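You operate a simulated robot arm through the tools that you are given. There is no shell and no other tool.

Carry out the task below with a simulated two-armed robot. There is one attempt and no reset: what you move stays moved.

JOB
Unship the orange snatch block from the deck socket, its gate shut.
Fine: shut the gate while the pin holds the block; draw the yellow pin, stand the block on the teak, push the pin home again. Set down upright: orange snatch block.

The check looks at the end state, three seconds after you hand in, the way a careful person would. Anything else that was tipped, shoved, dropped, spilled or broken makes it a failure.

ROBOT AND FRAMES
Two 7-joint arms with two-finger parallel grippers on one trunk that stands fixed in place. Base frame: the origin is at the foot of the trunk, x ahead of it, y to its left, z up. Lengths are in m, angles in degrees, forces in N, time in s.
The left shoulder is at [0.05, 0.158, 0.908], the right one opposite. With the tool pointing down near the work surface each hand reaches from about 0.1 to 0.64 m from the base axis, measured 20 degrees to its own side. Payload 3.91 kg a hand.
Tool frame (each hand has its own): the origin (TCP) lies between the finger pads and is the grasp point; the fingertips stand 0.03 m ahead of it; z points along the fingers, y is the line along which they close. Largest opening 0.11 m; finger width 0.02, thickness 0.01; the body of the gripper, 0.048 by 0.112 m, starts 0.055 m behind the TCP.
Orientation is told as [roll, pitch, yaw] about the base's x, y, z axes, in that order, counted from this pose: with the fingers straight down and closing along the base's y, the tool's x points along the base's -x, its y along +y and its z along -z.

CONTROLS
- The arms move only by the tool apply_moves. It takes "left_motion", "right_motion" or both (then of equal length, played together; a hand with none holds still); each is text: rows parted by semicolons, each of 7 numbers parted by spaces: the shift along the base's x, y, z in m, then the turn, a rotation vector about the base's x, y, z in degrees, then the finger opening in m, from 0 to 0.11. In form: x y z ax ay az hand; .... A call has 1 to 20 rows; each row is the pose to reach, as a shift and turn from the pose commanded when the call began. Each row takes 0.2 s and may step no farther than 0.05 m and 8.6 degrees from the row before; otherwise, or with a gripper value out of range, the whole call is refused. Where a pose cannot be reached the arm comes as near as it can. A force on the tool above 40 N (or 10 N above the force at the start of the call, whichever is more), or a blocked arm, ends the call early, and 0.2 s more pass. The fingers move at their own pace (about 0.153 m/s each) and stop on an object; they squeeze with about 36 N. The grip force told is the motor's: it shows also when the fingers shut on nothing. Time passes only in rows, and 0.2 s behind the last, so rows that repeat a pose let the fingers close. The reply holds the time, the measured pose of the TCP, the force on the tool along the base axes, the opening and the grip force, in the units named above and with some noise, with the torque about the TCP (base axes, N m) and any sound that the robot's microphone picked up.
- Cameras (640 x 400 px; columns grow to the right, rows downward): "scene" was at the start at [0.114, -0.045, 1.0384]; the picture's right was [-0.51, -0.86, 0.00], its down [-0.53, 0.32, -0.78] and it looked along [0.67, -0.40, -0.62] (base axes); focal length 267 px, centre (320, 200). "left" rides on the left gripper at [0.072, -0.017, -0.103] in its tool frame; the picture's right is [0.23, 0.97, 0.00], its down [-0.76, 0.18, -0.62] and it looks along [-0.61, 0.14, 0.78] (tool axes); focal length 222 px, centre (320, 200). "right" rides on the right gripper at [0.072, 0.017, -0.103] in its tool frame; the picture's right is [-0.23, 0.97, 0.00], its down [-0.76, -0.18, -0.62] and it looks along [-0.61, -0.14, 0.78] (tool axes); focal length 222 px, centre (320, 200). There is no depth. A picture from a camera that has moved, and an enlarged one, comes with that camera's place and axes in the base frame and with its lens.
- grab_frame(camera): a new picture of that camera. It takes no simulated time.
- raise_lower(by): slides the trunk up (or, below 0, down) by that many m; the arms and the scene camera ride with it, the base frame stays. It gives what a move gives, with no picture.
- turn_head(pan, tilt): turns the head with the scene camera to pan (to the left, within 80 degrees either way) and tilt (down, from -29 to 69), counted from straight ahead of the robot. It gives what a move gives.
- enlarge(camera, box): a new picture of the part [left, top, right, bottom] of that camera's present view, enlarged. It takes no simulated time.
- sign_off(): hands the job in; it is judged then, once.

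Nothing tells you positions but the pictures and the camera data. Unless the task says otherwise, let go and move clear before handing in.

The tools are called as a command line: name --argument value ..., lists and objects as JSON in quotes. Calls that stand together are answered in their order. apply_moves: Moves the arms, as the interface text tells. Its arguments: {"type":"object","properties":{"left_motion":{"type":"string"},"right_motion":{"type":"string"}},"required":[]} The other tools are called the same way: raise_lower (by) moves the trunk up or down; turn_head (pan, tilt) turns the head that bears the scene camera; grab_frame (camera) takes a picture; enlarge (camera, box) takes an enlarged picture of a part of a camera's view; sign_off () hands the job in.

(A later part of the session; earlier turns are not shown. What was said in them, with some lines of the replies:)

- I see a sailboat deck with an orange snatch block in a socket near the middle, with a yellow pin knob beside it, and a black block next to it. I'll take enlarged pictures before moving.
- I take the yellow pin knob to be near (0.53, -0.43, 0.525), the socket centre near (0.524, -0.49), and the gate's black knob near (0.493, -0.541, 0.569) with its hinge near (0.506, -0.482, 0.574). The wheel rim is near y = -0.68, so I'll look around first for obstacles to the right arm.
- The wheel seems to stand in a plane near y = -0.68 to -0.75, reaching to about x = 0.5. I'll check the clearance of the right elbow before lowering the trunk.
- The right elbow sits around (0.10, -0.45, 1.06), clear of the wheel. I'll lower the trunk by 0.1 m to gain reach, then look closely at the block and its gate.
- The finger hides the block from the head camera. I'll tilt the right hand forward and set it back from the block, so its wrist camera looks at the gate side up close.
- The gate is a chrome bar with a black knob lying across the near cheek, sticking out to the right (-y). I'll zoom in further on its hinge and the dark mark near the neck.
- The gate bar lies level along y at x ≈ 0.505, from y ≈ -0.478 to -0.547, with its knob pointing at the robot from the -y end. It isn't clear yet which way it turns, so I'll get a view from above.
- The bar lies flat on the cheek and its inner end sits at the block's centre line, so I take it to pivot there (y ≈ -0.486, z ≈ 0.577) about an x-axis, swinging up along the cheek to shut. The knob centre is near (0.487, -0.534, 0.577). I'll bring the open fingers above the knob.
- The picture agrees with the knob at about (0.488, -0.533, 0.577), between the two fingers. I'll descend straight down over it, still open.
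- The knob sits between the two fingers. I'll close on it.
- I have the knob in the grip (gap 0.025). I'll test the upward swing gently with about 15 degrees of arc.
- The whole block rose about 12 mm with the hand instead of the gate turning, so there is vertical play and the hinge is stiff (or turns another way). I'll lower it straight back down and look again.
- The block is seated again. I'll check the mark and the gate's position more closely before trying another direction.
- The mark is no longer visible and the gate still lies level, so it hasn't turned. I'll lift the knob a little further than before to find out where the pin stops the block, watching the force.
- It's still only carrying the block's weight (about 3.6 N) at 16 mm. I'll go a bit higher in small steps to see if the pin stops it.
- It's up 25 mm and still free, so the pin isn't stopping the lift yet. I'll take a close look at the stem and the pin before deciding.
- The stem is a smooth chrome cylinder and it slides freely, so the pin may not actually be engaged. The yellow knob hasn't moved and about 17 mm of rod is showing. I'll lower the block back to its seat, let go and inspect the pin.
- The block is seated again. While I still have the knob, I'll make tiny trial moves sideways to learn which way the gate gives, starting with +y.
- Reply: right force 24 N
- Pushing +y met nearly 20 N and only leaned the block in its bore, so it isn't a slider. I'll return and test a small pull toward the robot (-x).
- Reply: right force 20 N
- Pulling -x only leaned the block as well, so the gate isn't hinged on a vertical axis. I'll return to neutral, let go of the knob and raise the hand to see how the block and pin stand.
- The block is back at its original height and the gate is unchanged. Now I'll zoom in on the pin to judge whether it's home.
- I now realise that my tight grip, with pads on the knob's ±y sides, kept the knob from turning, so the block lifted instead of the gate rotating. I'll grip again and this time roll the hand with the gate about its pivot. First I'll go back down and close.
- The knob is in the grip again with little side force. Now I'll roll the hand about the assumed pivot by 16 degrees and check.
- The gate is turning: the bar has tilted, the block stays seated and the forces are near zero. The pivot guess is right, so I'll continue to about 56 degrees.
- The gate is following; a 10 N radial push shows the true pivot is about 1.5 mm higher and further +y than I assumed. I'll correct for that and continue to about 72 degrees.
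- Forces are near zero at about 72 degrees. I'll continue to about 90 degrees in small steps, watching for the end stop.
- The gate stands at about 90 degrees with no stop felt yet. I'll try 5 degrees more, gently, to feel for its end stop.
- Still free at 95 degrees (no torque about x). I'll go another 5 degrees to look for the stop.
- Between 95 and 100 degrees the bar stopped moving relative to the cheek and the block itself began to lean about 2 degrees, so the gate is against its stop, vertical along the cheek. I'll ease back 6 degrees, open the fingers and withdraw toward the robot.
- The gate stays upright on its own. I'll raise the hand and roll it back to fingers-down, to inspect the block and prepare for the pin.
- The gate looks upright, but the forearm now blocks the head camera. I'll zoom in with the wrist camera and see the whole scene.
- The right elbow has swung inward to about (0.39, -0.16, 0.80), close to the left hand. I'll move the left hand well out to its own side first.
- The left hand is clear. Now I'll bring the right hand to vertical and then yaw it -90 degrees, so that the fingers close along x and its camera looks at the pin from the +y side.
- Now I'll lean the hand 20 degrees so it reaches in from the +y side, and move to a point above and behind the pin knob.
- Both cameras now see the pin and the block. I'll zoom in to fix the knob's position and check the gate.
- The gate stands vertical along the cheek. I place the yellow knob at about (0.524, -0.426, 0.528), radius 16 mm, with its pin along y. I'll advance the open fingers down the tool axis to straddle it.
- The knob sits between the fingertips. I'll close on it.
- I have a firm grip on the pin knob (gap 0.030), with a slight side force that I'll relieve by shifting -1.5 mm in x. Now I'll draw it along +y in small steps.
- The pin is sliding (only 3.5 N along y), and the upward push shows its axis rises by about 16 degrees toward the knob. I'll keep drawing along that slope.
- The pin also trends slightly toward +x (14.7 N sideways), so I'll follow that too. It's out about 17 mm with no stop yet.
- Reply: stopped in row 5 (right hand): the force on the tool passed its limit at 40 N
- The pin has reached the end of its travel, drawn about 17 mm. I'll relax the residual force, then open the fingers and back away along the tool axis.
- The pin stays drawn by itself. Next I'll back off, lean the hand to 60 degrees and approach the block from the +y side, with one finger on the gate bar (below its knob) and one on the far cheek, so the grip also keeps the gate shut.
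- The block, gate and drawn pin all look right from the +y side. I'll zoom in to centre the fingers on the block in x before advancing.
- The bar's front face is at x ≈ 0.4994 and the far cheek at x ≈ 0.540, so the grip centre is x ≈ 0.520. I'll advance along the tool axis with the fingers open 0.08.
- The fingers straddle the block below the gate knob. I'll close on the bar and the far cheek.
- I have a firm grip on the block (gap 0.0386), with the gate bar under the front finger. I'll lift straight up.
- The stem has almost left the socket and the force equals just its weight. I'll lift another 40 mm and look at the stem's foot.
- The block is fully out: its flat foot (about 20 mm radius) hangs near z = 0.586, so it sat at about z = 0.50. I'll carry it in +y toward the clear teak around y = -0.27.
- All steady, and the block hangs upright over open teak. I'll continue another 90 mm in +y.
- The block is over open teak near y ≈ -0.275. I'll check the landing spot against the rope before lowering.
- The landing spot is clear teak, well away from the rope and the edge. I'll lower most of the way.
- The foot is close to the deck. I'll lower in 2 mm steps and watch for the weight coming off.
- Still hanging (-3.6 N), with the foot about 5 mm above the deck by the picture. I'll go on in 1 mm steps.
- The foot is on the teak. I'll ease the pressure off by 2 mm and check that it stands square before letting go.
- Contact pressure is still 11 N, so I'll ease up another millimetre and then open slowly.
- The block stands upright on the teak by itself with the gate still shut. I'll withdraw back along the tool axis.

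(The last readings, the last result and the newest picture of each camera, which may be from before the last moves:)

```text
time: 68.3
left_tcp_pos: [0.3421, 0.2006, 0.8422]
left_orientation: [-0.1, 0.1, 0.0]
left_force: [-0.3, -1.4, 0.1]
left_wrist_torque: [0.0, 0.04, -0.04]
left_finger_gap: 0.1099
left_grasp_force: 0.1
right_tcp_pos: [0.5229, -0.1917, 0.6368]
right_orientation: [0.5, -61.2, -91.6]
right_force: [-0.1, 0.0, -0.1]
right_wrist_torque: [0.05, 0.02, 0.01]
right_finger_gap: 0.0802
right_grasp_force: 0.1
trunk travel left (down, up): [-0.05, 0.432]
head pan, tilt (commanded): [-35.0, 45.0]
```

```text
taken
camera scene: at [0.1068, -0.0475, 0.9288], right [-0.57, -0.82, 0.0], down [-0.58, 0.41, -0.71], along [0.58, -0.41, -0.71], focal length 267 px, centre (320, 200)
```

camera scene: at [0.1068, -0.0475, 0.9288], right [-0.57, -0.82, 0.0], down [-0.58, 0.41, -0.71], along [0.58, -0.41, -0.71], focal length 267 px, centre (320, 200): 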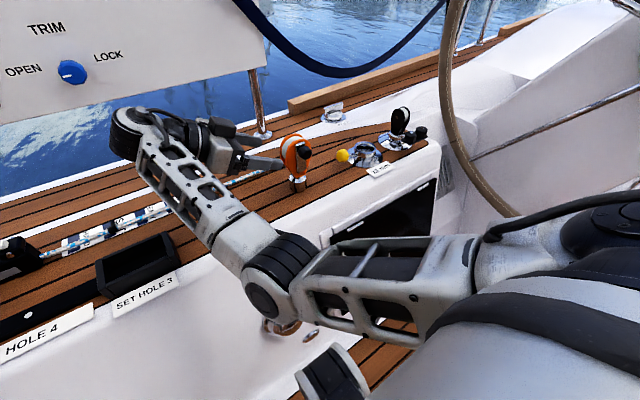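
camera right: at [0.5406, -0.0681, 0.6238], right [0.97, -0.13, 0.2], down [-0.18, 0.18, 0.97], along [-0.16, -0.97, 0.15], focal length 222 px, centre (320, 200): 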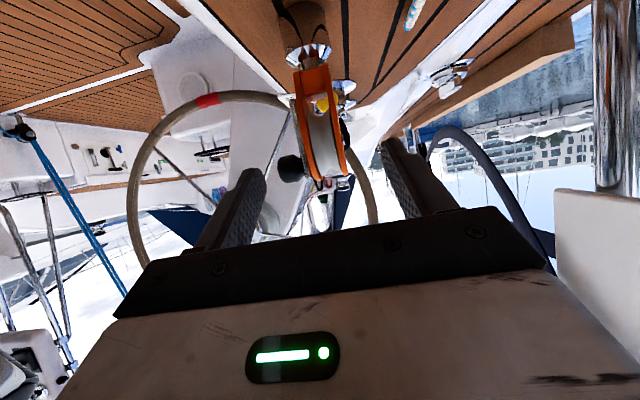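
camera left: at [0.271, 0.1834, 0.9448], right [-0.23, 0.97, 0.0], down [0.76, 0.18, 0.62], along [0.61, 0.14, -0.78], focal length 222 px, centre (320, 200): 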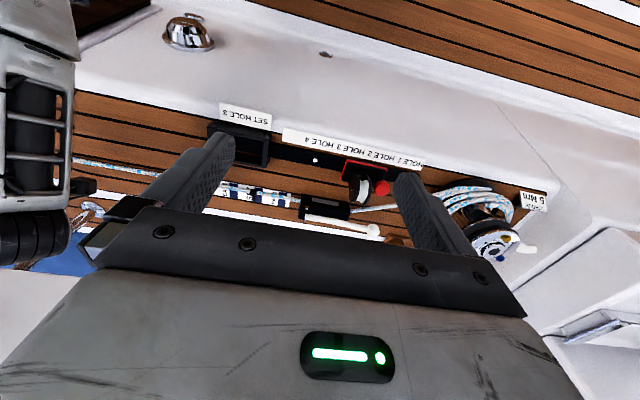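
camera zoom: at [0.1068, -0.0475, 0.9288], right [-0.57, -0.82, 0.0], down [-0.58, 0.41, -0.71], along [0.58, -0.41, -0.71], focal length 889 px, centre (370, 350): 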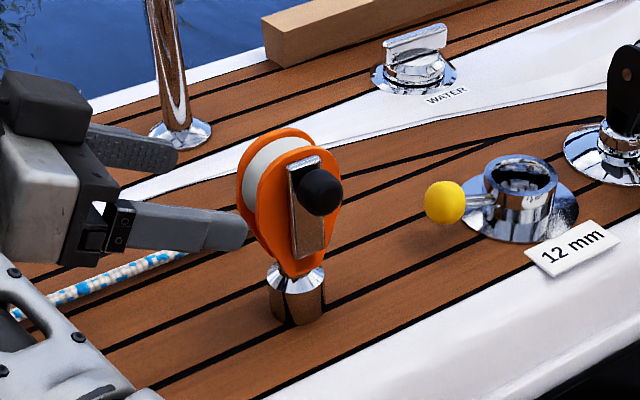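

The block stands upright, gate shut, and the pin is still drawn. Before moving over to push the pin home, I'll raise the trunk 0.15 m so the hand rises straight up and the forearm will come from higher, clear of the standing block.

raise_lower --by 0.15

grab_frame --camera "scene"

```text
time: 70.0
left_tcp_pos: [0.3429, 0.2009, 0.9925]
left_orientation: [0.0, 0.0, 0.1]
left_force: [1.0, -0.2, -0.6]
left_wrist_torque: [-0.02, -0.01, 0.01]
left_finger_gap: 0.11
left_grasp_force: 0.1
right_tcp_pos: [0.5225, -0.193, 0.7886]
right_orientation: [0.5, -61.1, -91.7]
right_force: [0.4, 0.4, -0.2]
right_wrist_torque: [0.0, -0.01, -0.02]
right_finger_gap: 0.0799
right_grasp_force: 0.0
trunk travel left (down, up): [-0.2, 0.282]
head pan, tilt (commanded): [-35.0, 45.0]
```

```text
taken
camera scene: at [0.1069, -0.0475, 1.0788], right [-0.57, -0.82, 0.0], down [-0.58, 0.41, -0.71], along [0.58, -0.41, -0.71], focal length 267 px, centre (320, 200)
```

scene: 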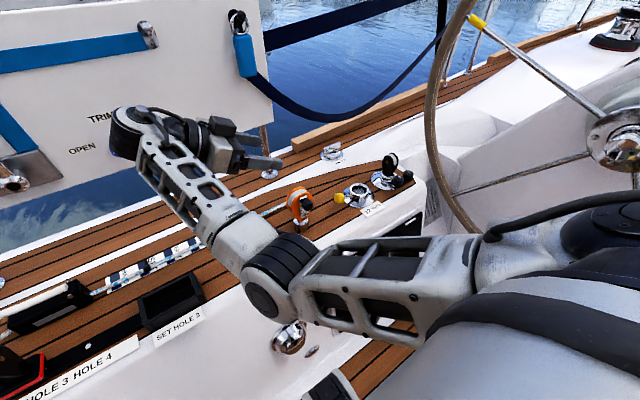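

Everything is clear. Now I'll bring the hand back to fingers-down, then yaw it to 0 degrees and close the fingers for pushing.

apply_moves --right_motion "-0.002 0 0.003 7.6 0 0 0.06; -0.004 0 0.006 15.2 0 0 0.04; -0.006 0 0.009 22.8 0 0 0.02; -0.008 0 0.012 30.4 0 0 0.0; -0.01 0 0.015 38 0 0 0.0; -0.012 0 0.018 45.6 0 0 0.0; -0.014 0 0.02 53.2 0 0 0.0; -0.016 0 0.02 61 0 0 0.0; -0.016 0 0.02 61 0 0 0.0"

apply_moves --right_motion "0 -0.004 0 0 0 8 0.0; 0 -0.008 0 0 0 16 0.0; 0 -0.012 0 0 0 24 0.0; 0 -0.016 0 0 0 32 0.0; 0 -0.02 0 0 0 40 0.0; 0 -0.024 0 0 0 48 0.0; 0 -0.028 0 0 0 56 0.0; 0 -0.032 0 0 0 64 0.0; 0 -0.036 0 0 0 72 0.0; 0 -0.04 0 0 0 80 0.0; 0 -0.044 0 0 0 88 0.0; 0 -0.048 0 0 0 91 0.0; 0 -0.048 0 0 0 91 0.0"

grab_frame --camera "scene"

grab_frame --camera "right"

```text
time: 72.0
left_tcp_pos: [0.3431, 0.2002, 0.9922]
left_orientation: [0.0, 0.0, 0.0]
left_force: [-0.6, -0.9, -0.5]
left_wrist_torque: [0.01, -0.01, 0.01]
left_finger_gap: 0.1097
left_grasp_force: 0.0
right_tcp_pos: [0.5619, -0.2069, 0.7823]
right_orientation: [-0.3, 0.6, -90.5]
right_force: [-0.4, 0.3, -0.1]
right_wrist_torque: [0.0, 0.0, 0.01]
right_finger_gap: 0.0
right_grasp_force: 35.6
right hand out of reach, approached as far as the arm can: row 1, 2, 3, 4, 5, 6, 7, 8, 9
trunk travel left (down, up): [-0.2, 0.282]
head pan, tilt (commanded): [-35.0, 45.0]
```

```text
time: 74.8
left_tcp_pos: [0.3424, 0.2018, 0.9914]
left_orientation: [0.0, 0.0, -0.1]
left_force: [-0.8, 0.2, 0.5]
left_wrist_torque: [0.01, 0.0, -0.03]
left_finger_gap: 0.1096
left_grasp_force: 0.0
right_tcp_pos: [0.5628, -0.256, 0.7848]
right_orientation: [-0.3, 0.4, 0.6]
right_force: [0.6, -0.7, 0.3]
right_wrist_torque: [-0.01, 0.04, 0.01]
right_finger_gap: 0.0001
right_grasp_force: 35.9
trunk travel left (down, up): [-0.2, 0.282]
head pan, tilt (commanded): [-35.0, 45.0]
```

```text
taken
camera scene: at [0.1068, -0.0475, 1.0788], right [-0.57, -0.82, 0.0], down [-0.58, 0.41, -0.71], along [0.58, -0.41, -0.71], focal length 267 px, centre (320, 200)
```

scene: 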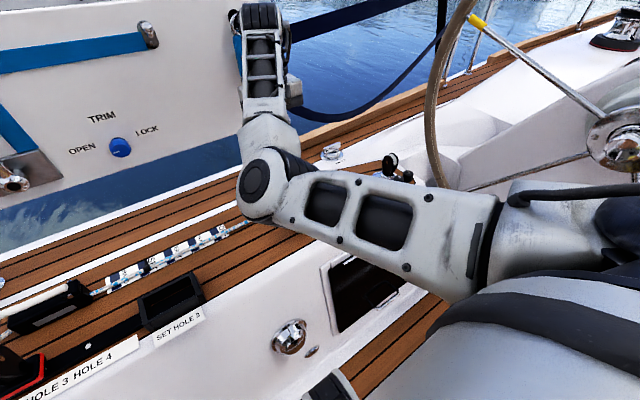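

```text
taken
camera right: at [0.4898, -0.2398, 0.8893], right [0.22, 0.98, -0.01], down [0.77, -0.17, 0.62], along [0.6, -0.14, -0.79], focal length 222 px, centre (320, 200)
```

right: 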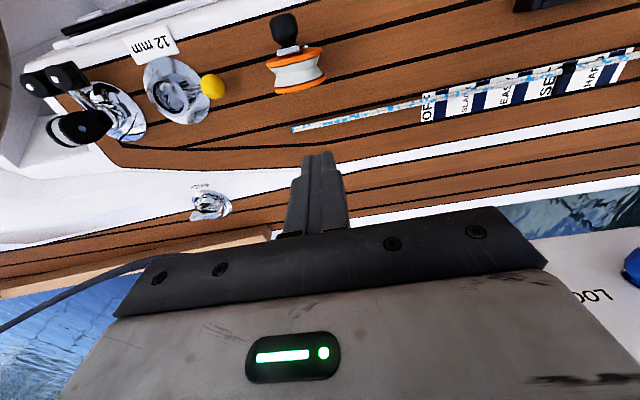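

From here I see the block standing upright with its gate shut, and the drawn pin knob at about (0.522, -0.409, 0.533). I'll tilt the hand 20 degrees and move to a point above the +y side of the knob, keeping well over the block on the way.

apply_moves --right_motion "-0.01 -0.03 0 0 -5 0 0; -0.02 -0.06 -0.015 0 -10 0 0; -0.03 -0.09 -0.05 0 -15 0 0; -0.0385 -0.12 -0.09 0 -20 0 0; -0.0385 -0.12 -0.11 0 -20 0 0; -0.0385 -0.12 -0.11 0 -20 0 0"

grab_frame --camera "scene"

grab_frame --camera "right"

```text
refused: row 4 steps farther than a row can; nothing moved
```

```text
taken
camera scene: at [0.1068, -0.0475, 1.0788], right [-0.57, -0.82, 0.0], down [-0.58, 0.41, -0.71], along [0.58, -0.41, -0.71], focal length 267 px, centre (320, 200)
```

scene: 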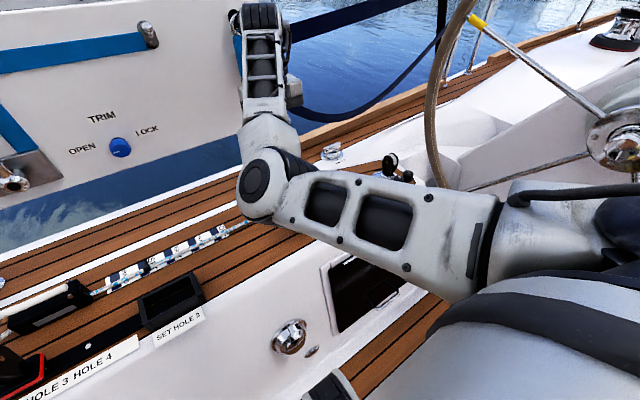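

```text
taken
camera right: at [0.4898, -0.2398, 0.8893], right [0.22, 0.98, -0.01], down [0.77, -0.17, 0.62], along [0.6, -0.14, -0.79], focal length 222 px, centre (320, 200)
```

right: 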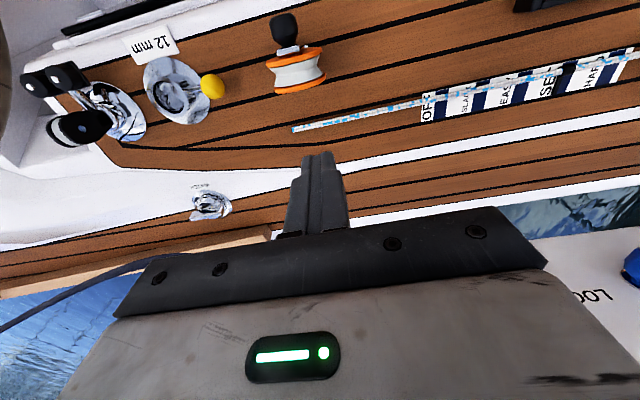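

The call was refused because one step was too long, and nothing moved. I'll repeat it with shorter steps.

apply_moves --right_motion "-0.008 -0.025 0 0 -4 0 0; -0.016 -0.05 -0.01 0 -8 0 0; -0.024 -0.075 -0.03 0 -12 0 0; -0.032 -0.1 -0.055 0 -16 0 0; -0.0385 -0.12 -0.085 0 -20 0 0; -0.0385 -0.12 -0.11 0 -20 0 0; -0.0385 -0.12 -0.11 0 -20 0 0"

grab_frame --camera "scene"

grab_frame --camera "right"

```text
time: 76.4
left_tcp_pos: [0.3431, 0.2012, 0.9923]
left_orientation: [-0.1, 0.0, -0.1]
left_force: [-0.2, 0.3, 0.1]
left_wrist_torque: [0.01, 0.03, -0.01]
left_finger_gap: 0.1099
left_grasp_force: 0.2
right_tcp_pos: [0.5234, -0.3763, 0.6747]
right_orientation: [-0.7, -19.5, 0.5]
right_force: [-0.6, -0.2, 0.1]
right_wrist_torque: [0.02, 0.0, 0.01]
right_finger_gap: 0.0001
right_grasp_force: 35.7
trunk travel left (down, up): [-0.2, 0.282]
head pan, tilt (commanded): [-35.0, 45.0]
```

```text
taken
camera scene: at [0.1068, -0.0475, 1.0788], right [-0.57, -0.82, 0.0], down [-0.58, 0.41, -0.71], along [0.58, -0.41, -0.71], focal length 267 px, centre (320, 200)
```

scene: 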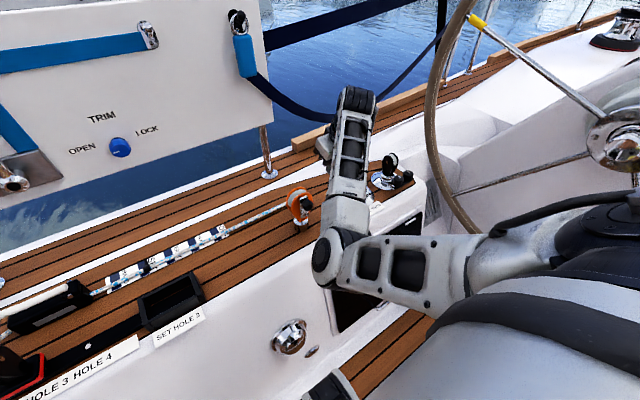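

```text
taken
camera right: at [0.4192, -0.3605, 0.7469], right [0.21, 0.98, 0.07], down [0.51, -0.17, 0.84], along [0.83, -0.14, -0.53], focal length 222 px, centre (320, 200)
```

right: 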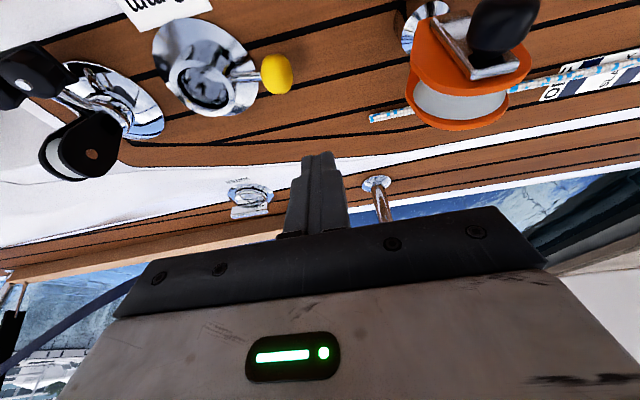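

The knob is confirmed at (0.523, -0.409, 0.533), and the block's near edge is at y ≈ -0.307. I'll lower the closed fingers straight down between them, about 7 mm clear of the knob.

apply_moves --right_motion "0 -0.001 -0.035 0 0 0 0; 0 -0.001 -0.07 0 0 0 0; 0 -0.001 -0.1 0 0 0 0; 0 -0.001 -0.125 0 0 0 0; 0 -0.001 -0.132 0 0 0 0; 0 -0.001 -0.132 0 0 0 0"

grab_frame --camera "right"

enlarge --camera "scene" --box '[275, 135, 435, 255]'

```text
time: 77.8
left_tcp_pos: [0.3427, 0.2002, 0.9914]
left_orientation: [0.0, 0.0, 0.0]
left_force: [0.4, -0.8, -0.3]
left_wrist_torque: [0.0, -0.01, 0.02]
left_finger_gap: 0.1099
left_grasp_force: 0.1
right_tcp_pos: [0.523, -0.3773, 0.5429]
right_orientation: [-0.6, -19.4, 0.5]
right_force: [-1.4, -0.1, 0.3]
right_wrist_torque: [0.0, 0.02, 0.02]
right_finger_gap: 0.0002
right_grasp_force: 35.8
trunk travel left (down, up): [-0.2, 0.282]
head pan, tilt (commanded): [-35.0, 45.0]
```

```text
taken
camera right: at [0.418, -0.3617, 0.6155], right [0.21, 0.98, 0.07], down [0.51, -0.17, 0.84], along [0.83, -0.14, -0.53], focal length 222 px, centre (320, 200)
```

right: 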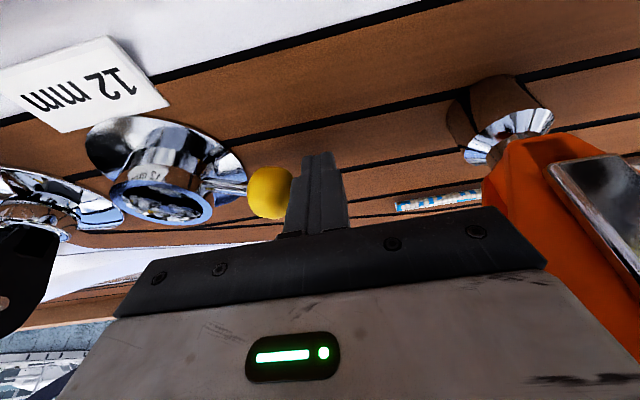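

```text
3.33 times, centred on (355, 195) of scene
camera zoom: at [0.1068, -0.0475, 1.0788], right [-0.57, -0.82, 0.0], down [-0.58, 0.41, -0.71], along [0.58, -0.41, -0.71], focal length 889 px, centre (203, 217)
```

zoom: 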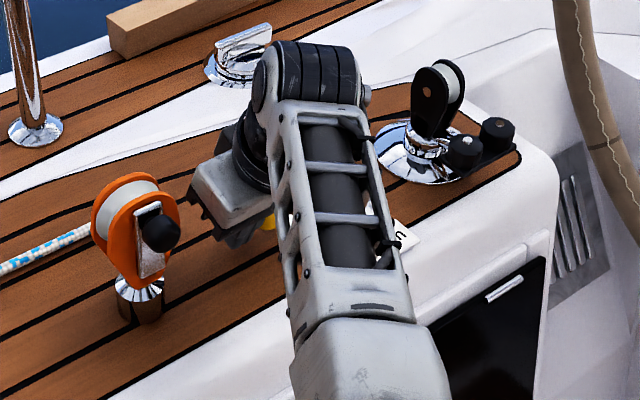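

The fingers sit just on the +y side of the knob. I'll push in -y along the pin's slope in small steps.

apply_moves --right_motion "0 -0.004 -0.001 0 0 0 0; 0 -0.007 -0.0015 0 0 0 0; 0 -0.01 -0.002 0 0 0 0; 0 -0.013 -0.003 0 0 0 0; 0 -0.013 -0.003 0 0 0 0"

grab_frame --camera "right"

```text
time: 79.0
left_tcp_pos: [0.342, 0.2003, 0.992]
left_orientation: [0.0, 0.0, -0.1]
left_force: [-0.1, 0.1, 0.0]
left_wrist_torque: [0.0, 0.0, -0.02]
left_finger_gap: 0.1102
left_grasp_force: 0.0
right_tcp_pos: [0.5226, -0.3907, 0.5399]
right_orientation: [-0.6, -19.4, 0.5]
right_force: [-0.1, -0.3, 0.7]
right_wrist_torque: [-0.02, 0.04, 0.01]
right_finger_gap: 0.0
right_grasp_force: 35.9
trunk travel left (down, up): [-0.2, 0.282]
head pan, tilt (commanded): [-35.0, 45.0]
```

```text
taken
camera right: at [0.4188, -0.3744, 0.6126], right [0.21, 0.98, 0.07], down [0.51, -0.17, 0.84], along [0.83, -0.14, -0.53], focal length 222 px, centre (320, 200)
```

right: 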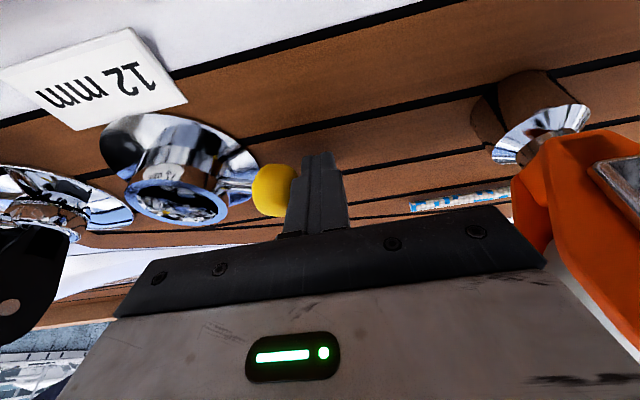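

The pin is sliding in freely. I'll continue until it comes up hard against its home position.

apply_moves --right_motion "0 -0.003 -0.001 0 0 0 0; 0 -0.006 -0.0018 0 0 0 0; 0 -0.008 -0.0022 0 0 0 0; 0 -0.01 -0.0028 0 0 0 0; 0 -0.01 -0.0028 0 0 0 0"

grab_frame --camera "right"

```text
time: 80.2
left_tcp_pos: [0.3422, 0.2014, 0.9928]
left_orientation: [0.0, 0.0, 0.0]
left_force: [-0.4, 0.8, -0.3]
left_wrist_torque: [0.02, 0.04, 0.01]
left_finger_gap: 0.1101
left_grasp_force: 0.0
right_tcp_pos: [0.5238, -0.3994, 0.5372]
right_orientation: [-0.5, -19.5, 0.6]
right_force: [-1.2, 6.7, 1.9]
right_wrist_torque: [0.02, 0.03, -0.03]
right_finger_gap: 0.0
right_grasp_force: 36.0
trunk travel left (down, up): [-0.2, 0.282]
head pan, tilt (commanded): [-35.0, 45.0]
```

```text
taken
camera right: at [0.4195, -0.3833, 0.6102], right [0.21, 0.98, 0.07], down [0.51, -0.17, 0.84], along [0.83, -0.14, -0.53], focal length 222 px, centre (320, 200)
```

right: 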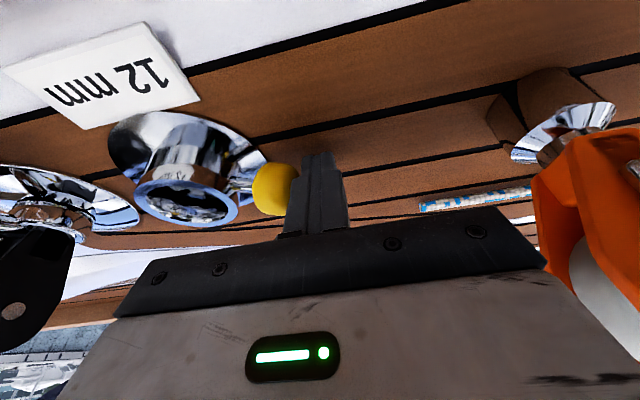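

Resistance is building at 6.7 N, right at the pin's original position. I'll press a few more millimetres to be sure it's fully home.

apply_moves --right_motion "0 -0.0015 -0.0004 0 0 0 0; 0 -0.003 -0.0008 0 0 0 0; 0 -0.004 -0.001 0 0 0 0; 0 -0.004 -0.001 0 0 0 0"

grab_frame --camera "right"

```text
time: 81.2
left_tcp_pos: [0.342, 0.2014, 0.9916]
left_orientation: [-0.2, -0.2, 0.0]
left_force: [-0.6, -0.2, 0.1]
left_wrist_torque: [0.0, -0.02, -0.02]
left_finger_gap: 0.11
left_grasp_force: 0.2
right_tcp_pos: [0.5241, -0.4005, 0.5363]
right_orientation: [-0.1, -19.5, 0.6]
right_force: [-6.7, 25.5, 8.6]
right_wrist_torque: [0.12, 0.12, -0.26]
right_finger_gap: 0.0
right_grasp_force: 35.9
trunk travel left (down, up): [-0.2, 0.282]
head pan, tilt (commanded): [-35.0, 45.0]
```

```text
taken
camera right: at [0.42, -0.3851, 0.6096], right [0.2, 0.98, 0.07], down [0.51, -0.17, 0.84], along [0.83, -0.13, -0.53], focal length 222 px, centre (320, 200)
```

right: 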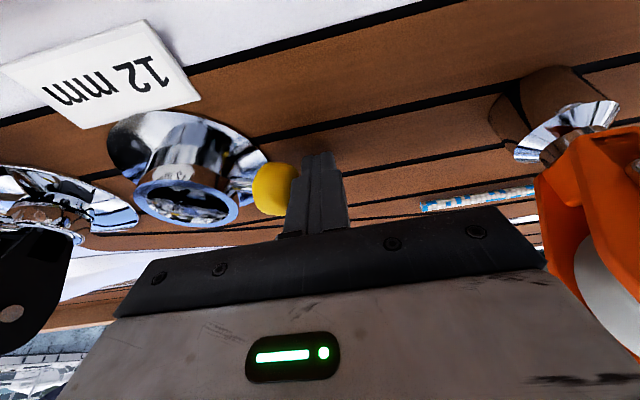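

The pin hit a hard stop at 25 N, so it's home. I'll back off slightly and raise the hand straight up, then move it away from the block.

apply_moves --right_motion "0 0.006 0.001 0 0 0 0; 0 0.012 0.001 0 0 0 0; 0 0.013 0.025 0 0 0 0; 0 0.013 0.06 0 0 0 0; 0 0.01 0.1 0 0 0 0; 0 0.005 0.14 0 0 0 0; 0 0 0.18 0 0 0 0; 0 0 0.2 0 0 0 0; 0 0 0.2 0 0 0 0"

grab_frame --camera "right"

grab_frame --camera "scene"

```text
time: 83.2
left_tcp_pos: [0.3416, 0.2011, 0.9914]
left_orientation: [0.0, 0.0, 0.0]
left_force: [0.2, 0.6, 0.2]
left_wrist_torque: [0.01, 0.03, 0.02]
left_finger_gap: 0.1099
left_grasp_force: 0.2
right_tcp_pos: [0.5217, -0.4039, 0.7359]
right_orientation: [-0.5, -19.4, 0.7]
right_force: [-0.1, -0.4, -0.5]
right_wrist_torque: [-0.03, -0.01, -0.01]
right_finger_gap: 0.0
right_grasp_force: 35.9
trunk travel left (down, up): [-0.2, 0.282]
head pan, tilt (commanded): [-35.0, 45.0]
```

```text
taken
camera right: at [0.4183, -0.3876, 0.8086], right [0.21, 0.98, 0.07], down [0.51, -0.17, 0.84], along [0.83, -0.14, -0.53], focal length 222 px, centre (320, 200)
```

right: 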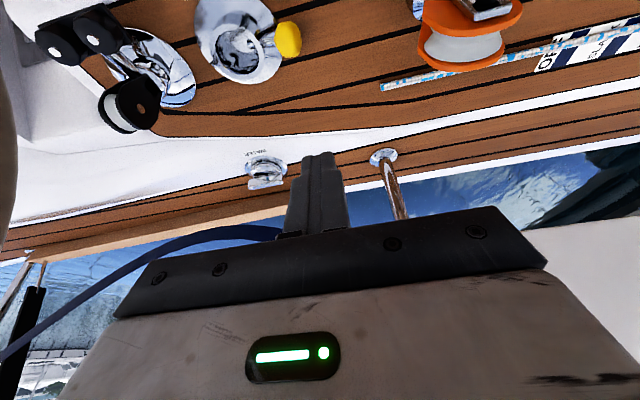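

```text
taken
camera scene: at [0.1068, -0.0475, 1.0788], right [-0.57, -0.82, 0.0], down [-0.58, 0.41, -0.71], along [0.58, -0.41, -0.71], focal length 267 px, centre (320, 200)
```

scene: 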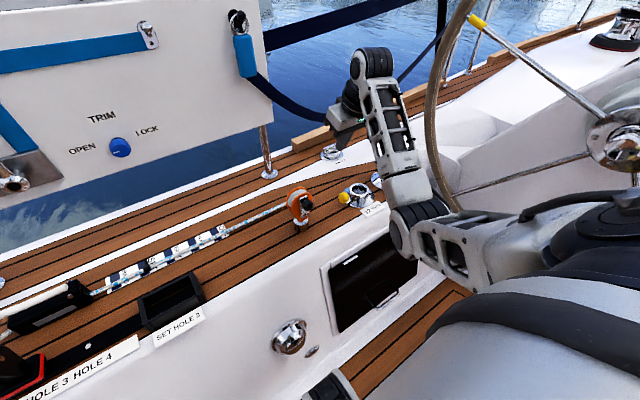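

The pin is home and the hand is clear. I'll inspect the block, gate and pin closely before handing in.

enlarge --camera "scene" --box '[275, 170, 345, 240]'

enlarge --camera "scene" --box '[325, 165, 395, 225]'

enlarge --camera "right" --box '[180, 0, 320, 100]'

```text
5.71 times, centred on (310, 205) of scene
camera zoom: at [0.1068, -0.0475, 1.0788], right [-0.57, -0.82, 0.0], down [-0.58, 0.41, -0.71], along [0.58, -0.41, -0.71], focal length 1524 px, centre (377, 171)
```

zoom: 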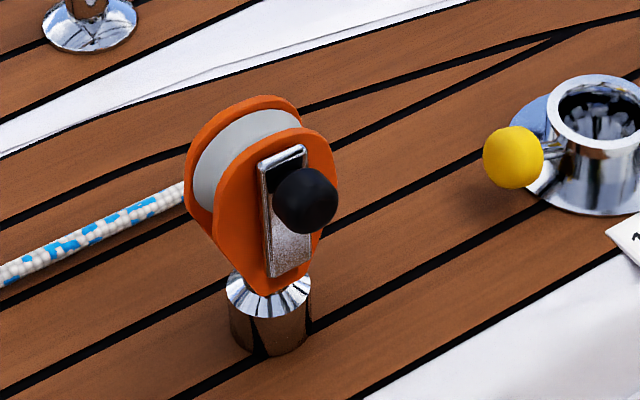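

```text
6.67 times, centred on (360, 195) of scene
camera zoom: at [0.1068, -0.0475, 1.0788], right [-0.57, -0.82, 0.0], down [-0.58, 0.41, -0.71], along [0.58, -0.41, -0.71], focal length 1778 px, centre (53, 233)
```

zoom: 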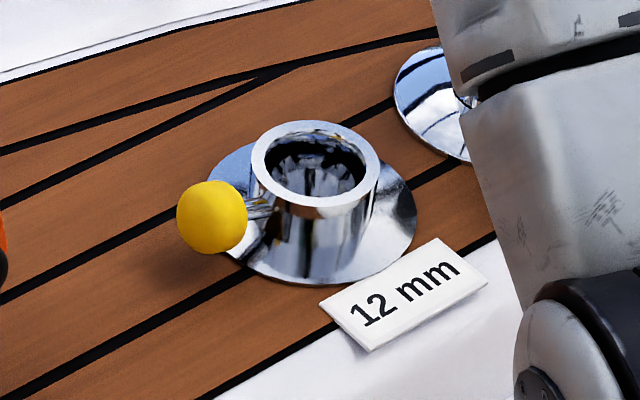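

```text
4.00 times, centred on (250, 50) of right
camera zoom: at [0.4183, -0.3876, 0.8086], right [0.21, 0.98, 0.07], down [0.51, -0.17, 0.84], along [0.83, -0.14, -0.53], focal length 888 px, centre (600, 800)
```

zoom: 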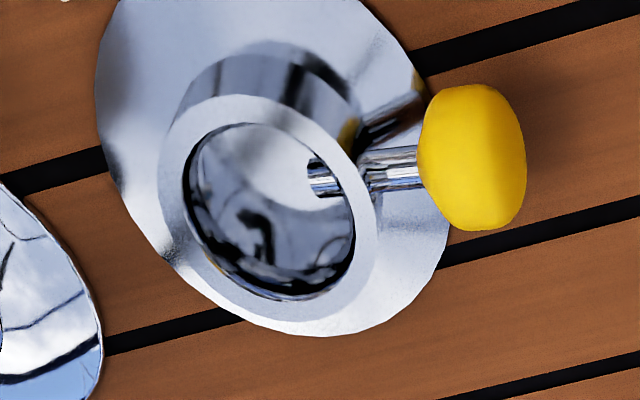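

The pin's tip shows inside the bore, so it's home, and the block stands with its gate along the cheek. I'll zoom in more on the gate to make sure it's fully against its stop.

enlarge --camera "scene" --box '[292, 182, 322, 222]'

enlarge --camera "left" --box '[0, 0, 200, 200]'

```text
10.00 times, centred on (307, 202) of scene
camera zoom: at [0.1068, -0.0475, 1.0788], right [-0.57, -0.82, 0.0], down [-0.58, 0.41, -0.71], along [0.58, -0.41, -0.71], focal length 2666 px, centre (450, 180)
```

zoom: 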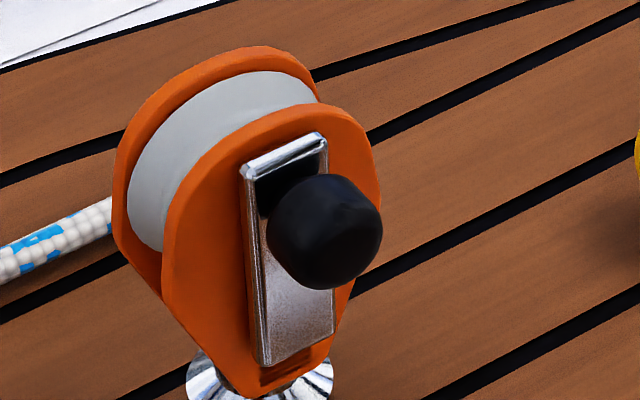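

```text
2.00 times, centred on (100, 100) of left
camera zoom: at [0.2708, 0.1835, 1.0948], right [-0.23, 0.97, 0.0], down [0.76, 0.18, 0.62], along [0.61, 0.14, -0.78], focal length 444 px, centre (760, 400)
```

zoom: 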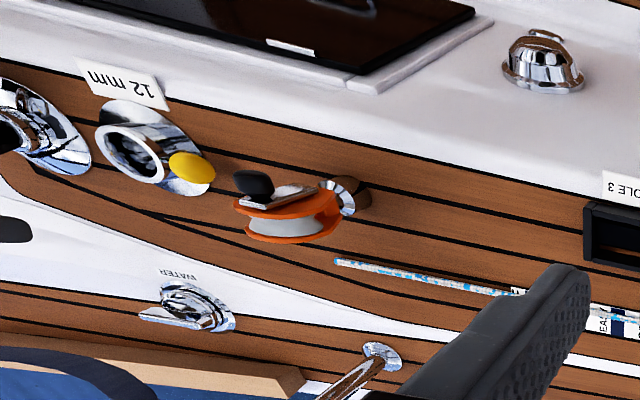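

The bar is aligned with the block's axis to within about a degree, matching the angle I measured at its stop, so the gate is fully shut. I'll move the right hand further clear and take a last look around.

apply_moves --right_motion "-0.02 0 0.02 0 0 0 0; -0.045 0 0.04 0 0 0 0; -0.07 0 0.06 0 0 0 0; -0.09 0 0.07 0 0 0 0; -0.09 0 0.07 0 0 0 0"

grab_frame --camera "scene"

grab_frame --camera "right"

```text
time: 84.4
left_tcp_pos: [0.3425, 0.1999, 0.9908]
left_orientation: [0.0, 0.0, 0.0]
left_force: [0.6, 0.3, 0.2]
left_wrist_torque: [-0.02, 0.01, 0.01]
left_finger_gap: 0.1102
left_grasp_force: 0.1
right_tcp_pos: [0.4331, -0.4053, 0.8062]
right_orientation: [-0.4, -19.4, 0.5]
right_force: [-0.4, 0.4, 0.5]
right_wrist_torque: [0.0, -0.01, 0.01]
right_finger_gap: 0.0001
right_grasp_force: 35.9
trunk travel left (down, up): [-0.2, 0.282]
head pan, tilt (commanded): [-35.0, 45.0]
```

```text
taken
camera scene: at [0.1067, -0.0475, 1.0789], right [-0.57, -0.82, 0.0], down [-0.58, 0.41, -0.71], along [0.58, -0.41, -0.71], focal length 267 px, centre (320, 200)
```

scene: 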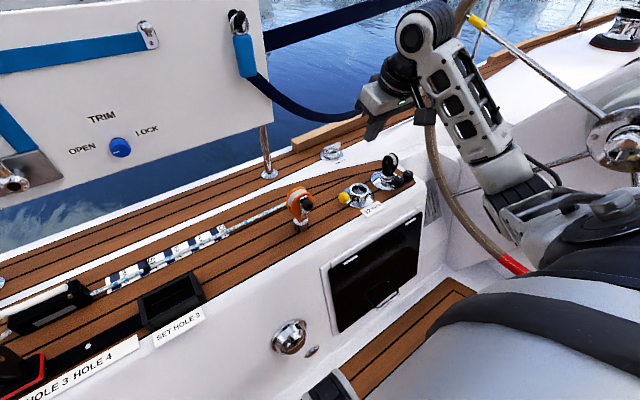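

```text
taken
camera right: at [0.3283, -0.3888, 0.8797], right [0.21, 0.98, 0.07], down [0.51, -0.17, 0.84], along [0.83, -0.14, -0.53], focal length 222 px, centre (320, 200)
```

right: 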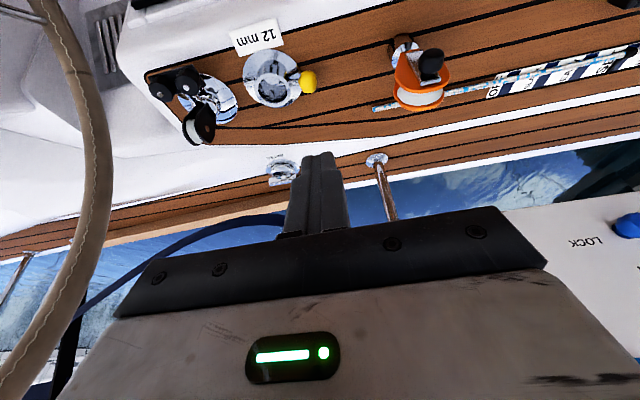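

The block stands upright on the teak with its gate shut, the yellow pin is home in the empty socket, and both hands are clear with nothing else disturbed. I'm handing in.

sign_off

```text
The job is handed in.
```

The orange snatch block is out of its socket and standing upright on the teak at about (0.52, -0.275). Its gate is shut and the yellow pin is back home. I've handed the job in, but no result came back.

- **Gate:** I swung it up about 90° to its stop with the pin still in. In the last close-up it lined up with the block to within about a degree.
- **Lift before the gate was shut:** my first tries at the gate lifted the block in its socket, by up to 25 mm, because the tight grip kept the gate from turning. The pin was home, but it reaches only a few millimetres into the socket and didn't stop the lift. I lowered the block back each time, then shut the gate by rolling the hand with it.
- **Pin:** I drew it about 17 mm to the end of its travel. After the block was down, I pushed it back until it stopped hard at about 25 N. Its tip now shows inside the socket.
- **Surroundings:** nothing else looked moved in the last pictures, and both hands were clear.
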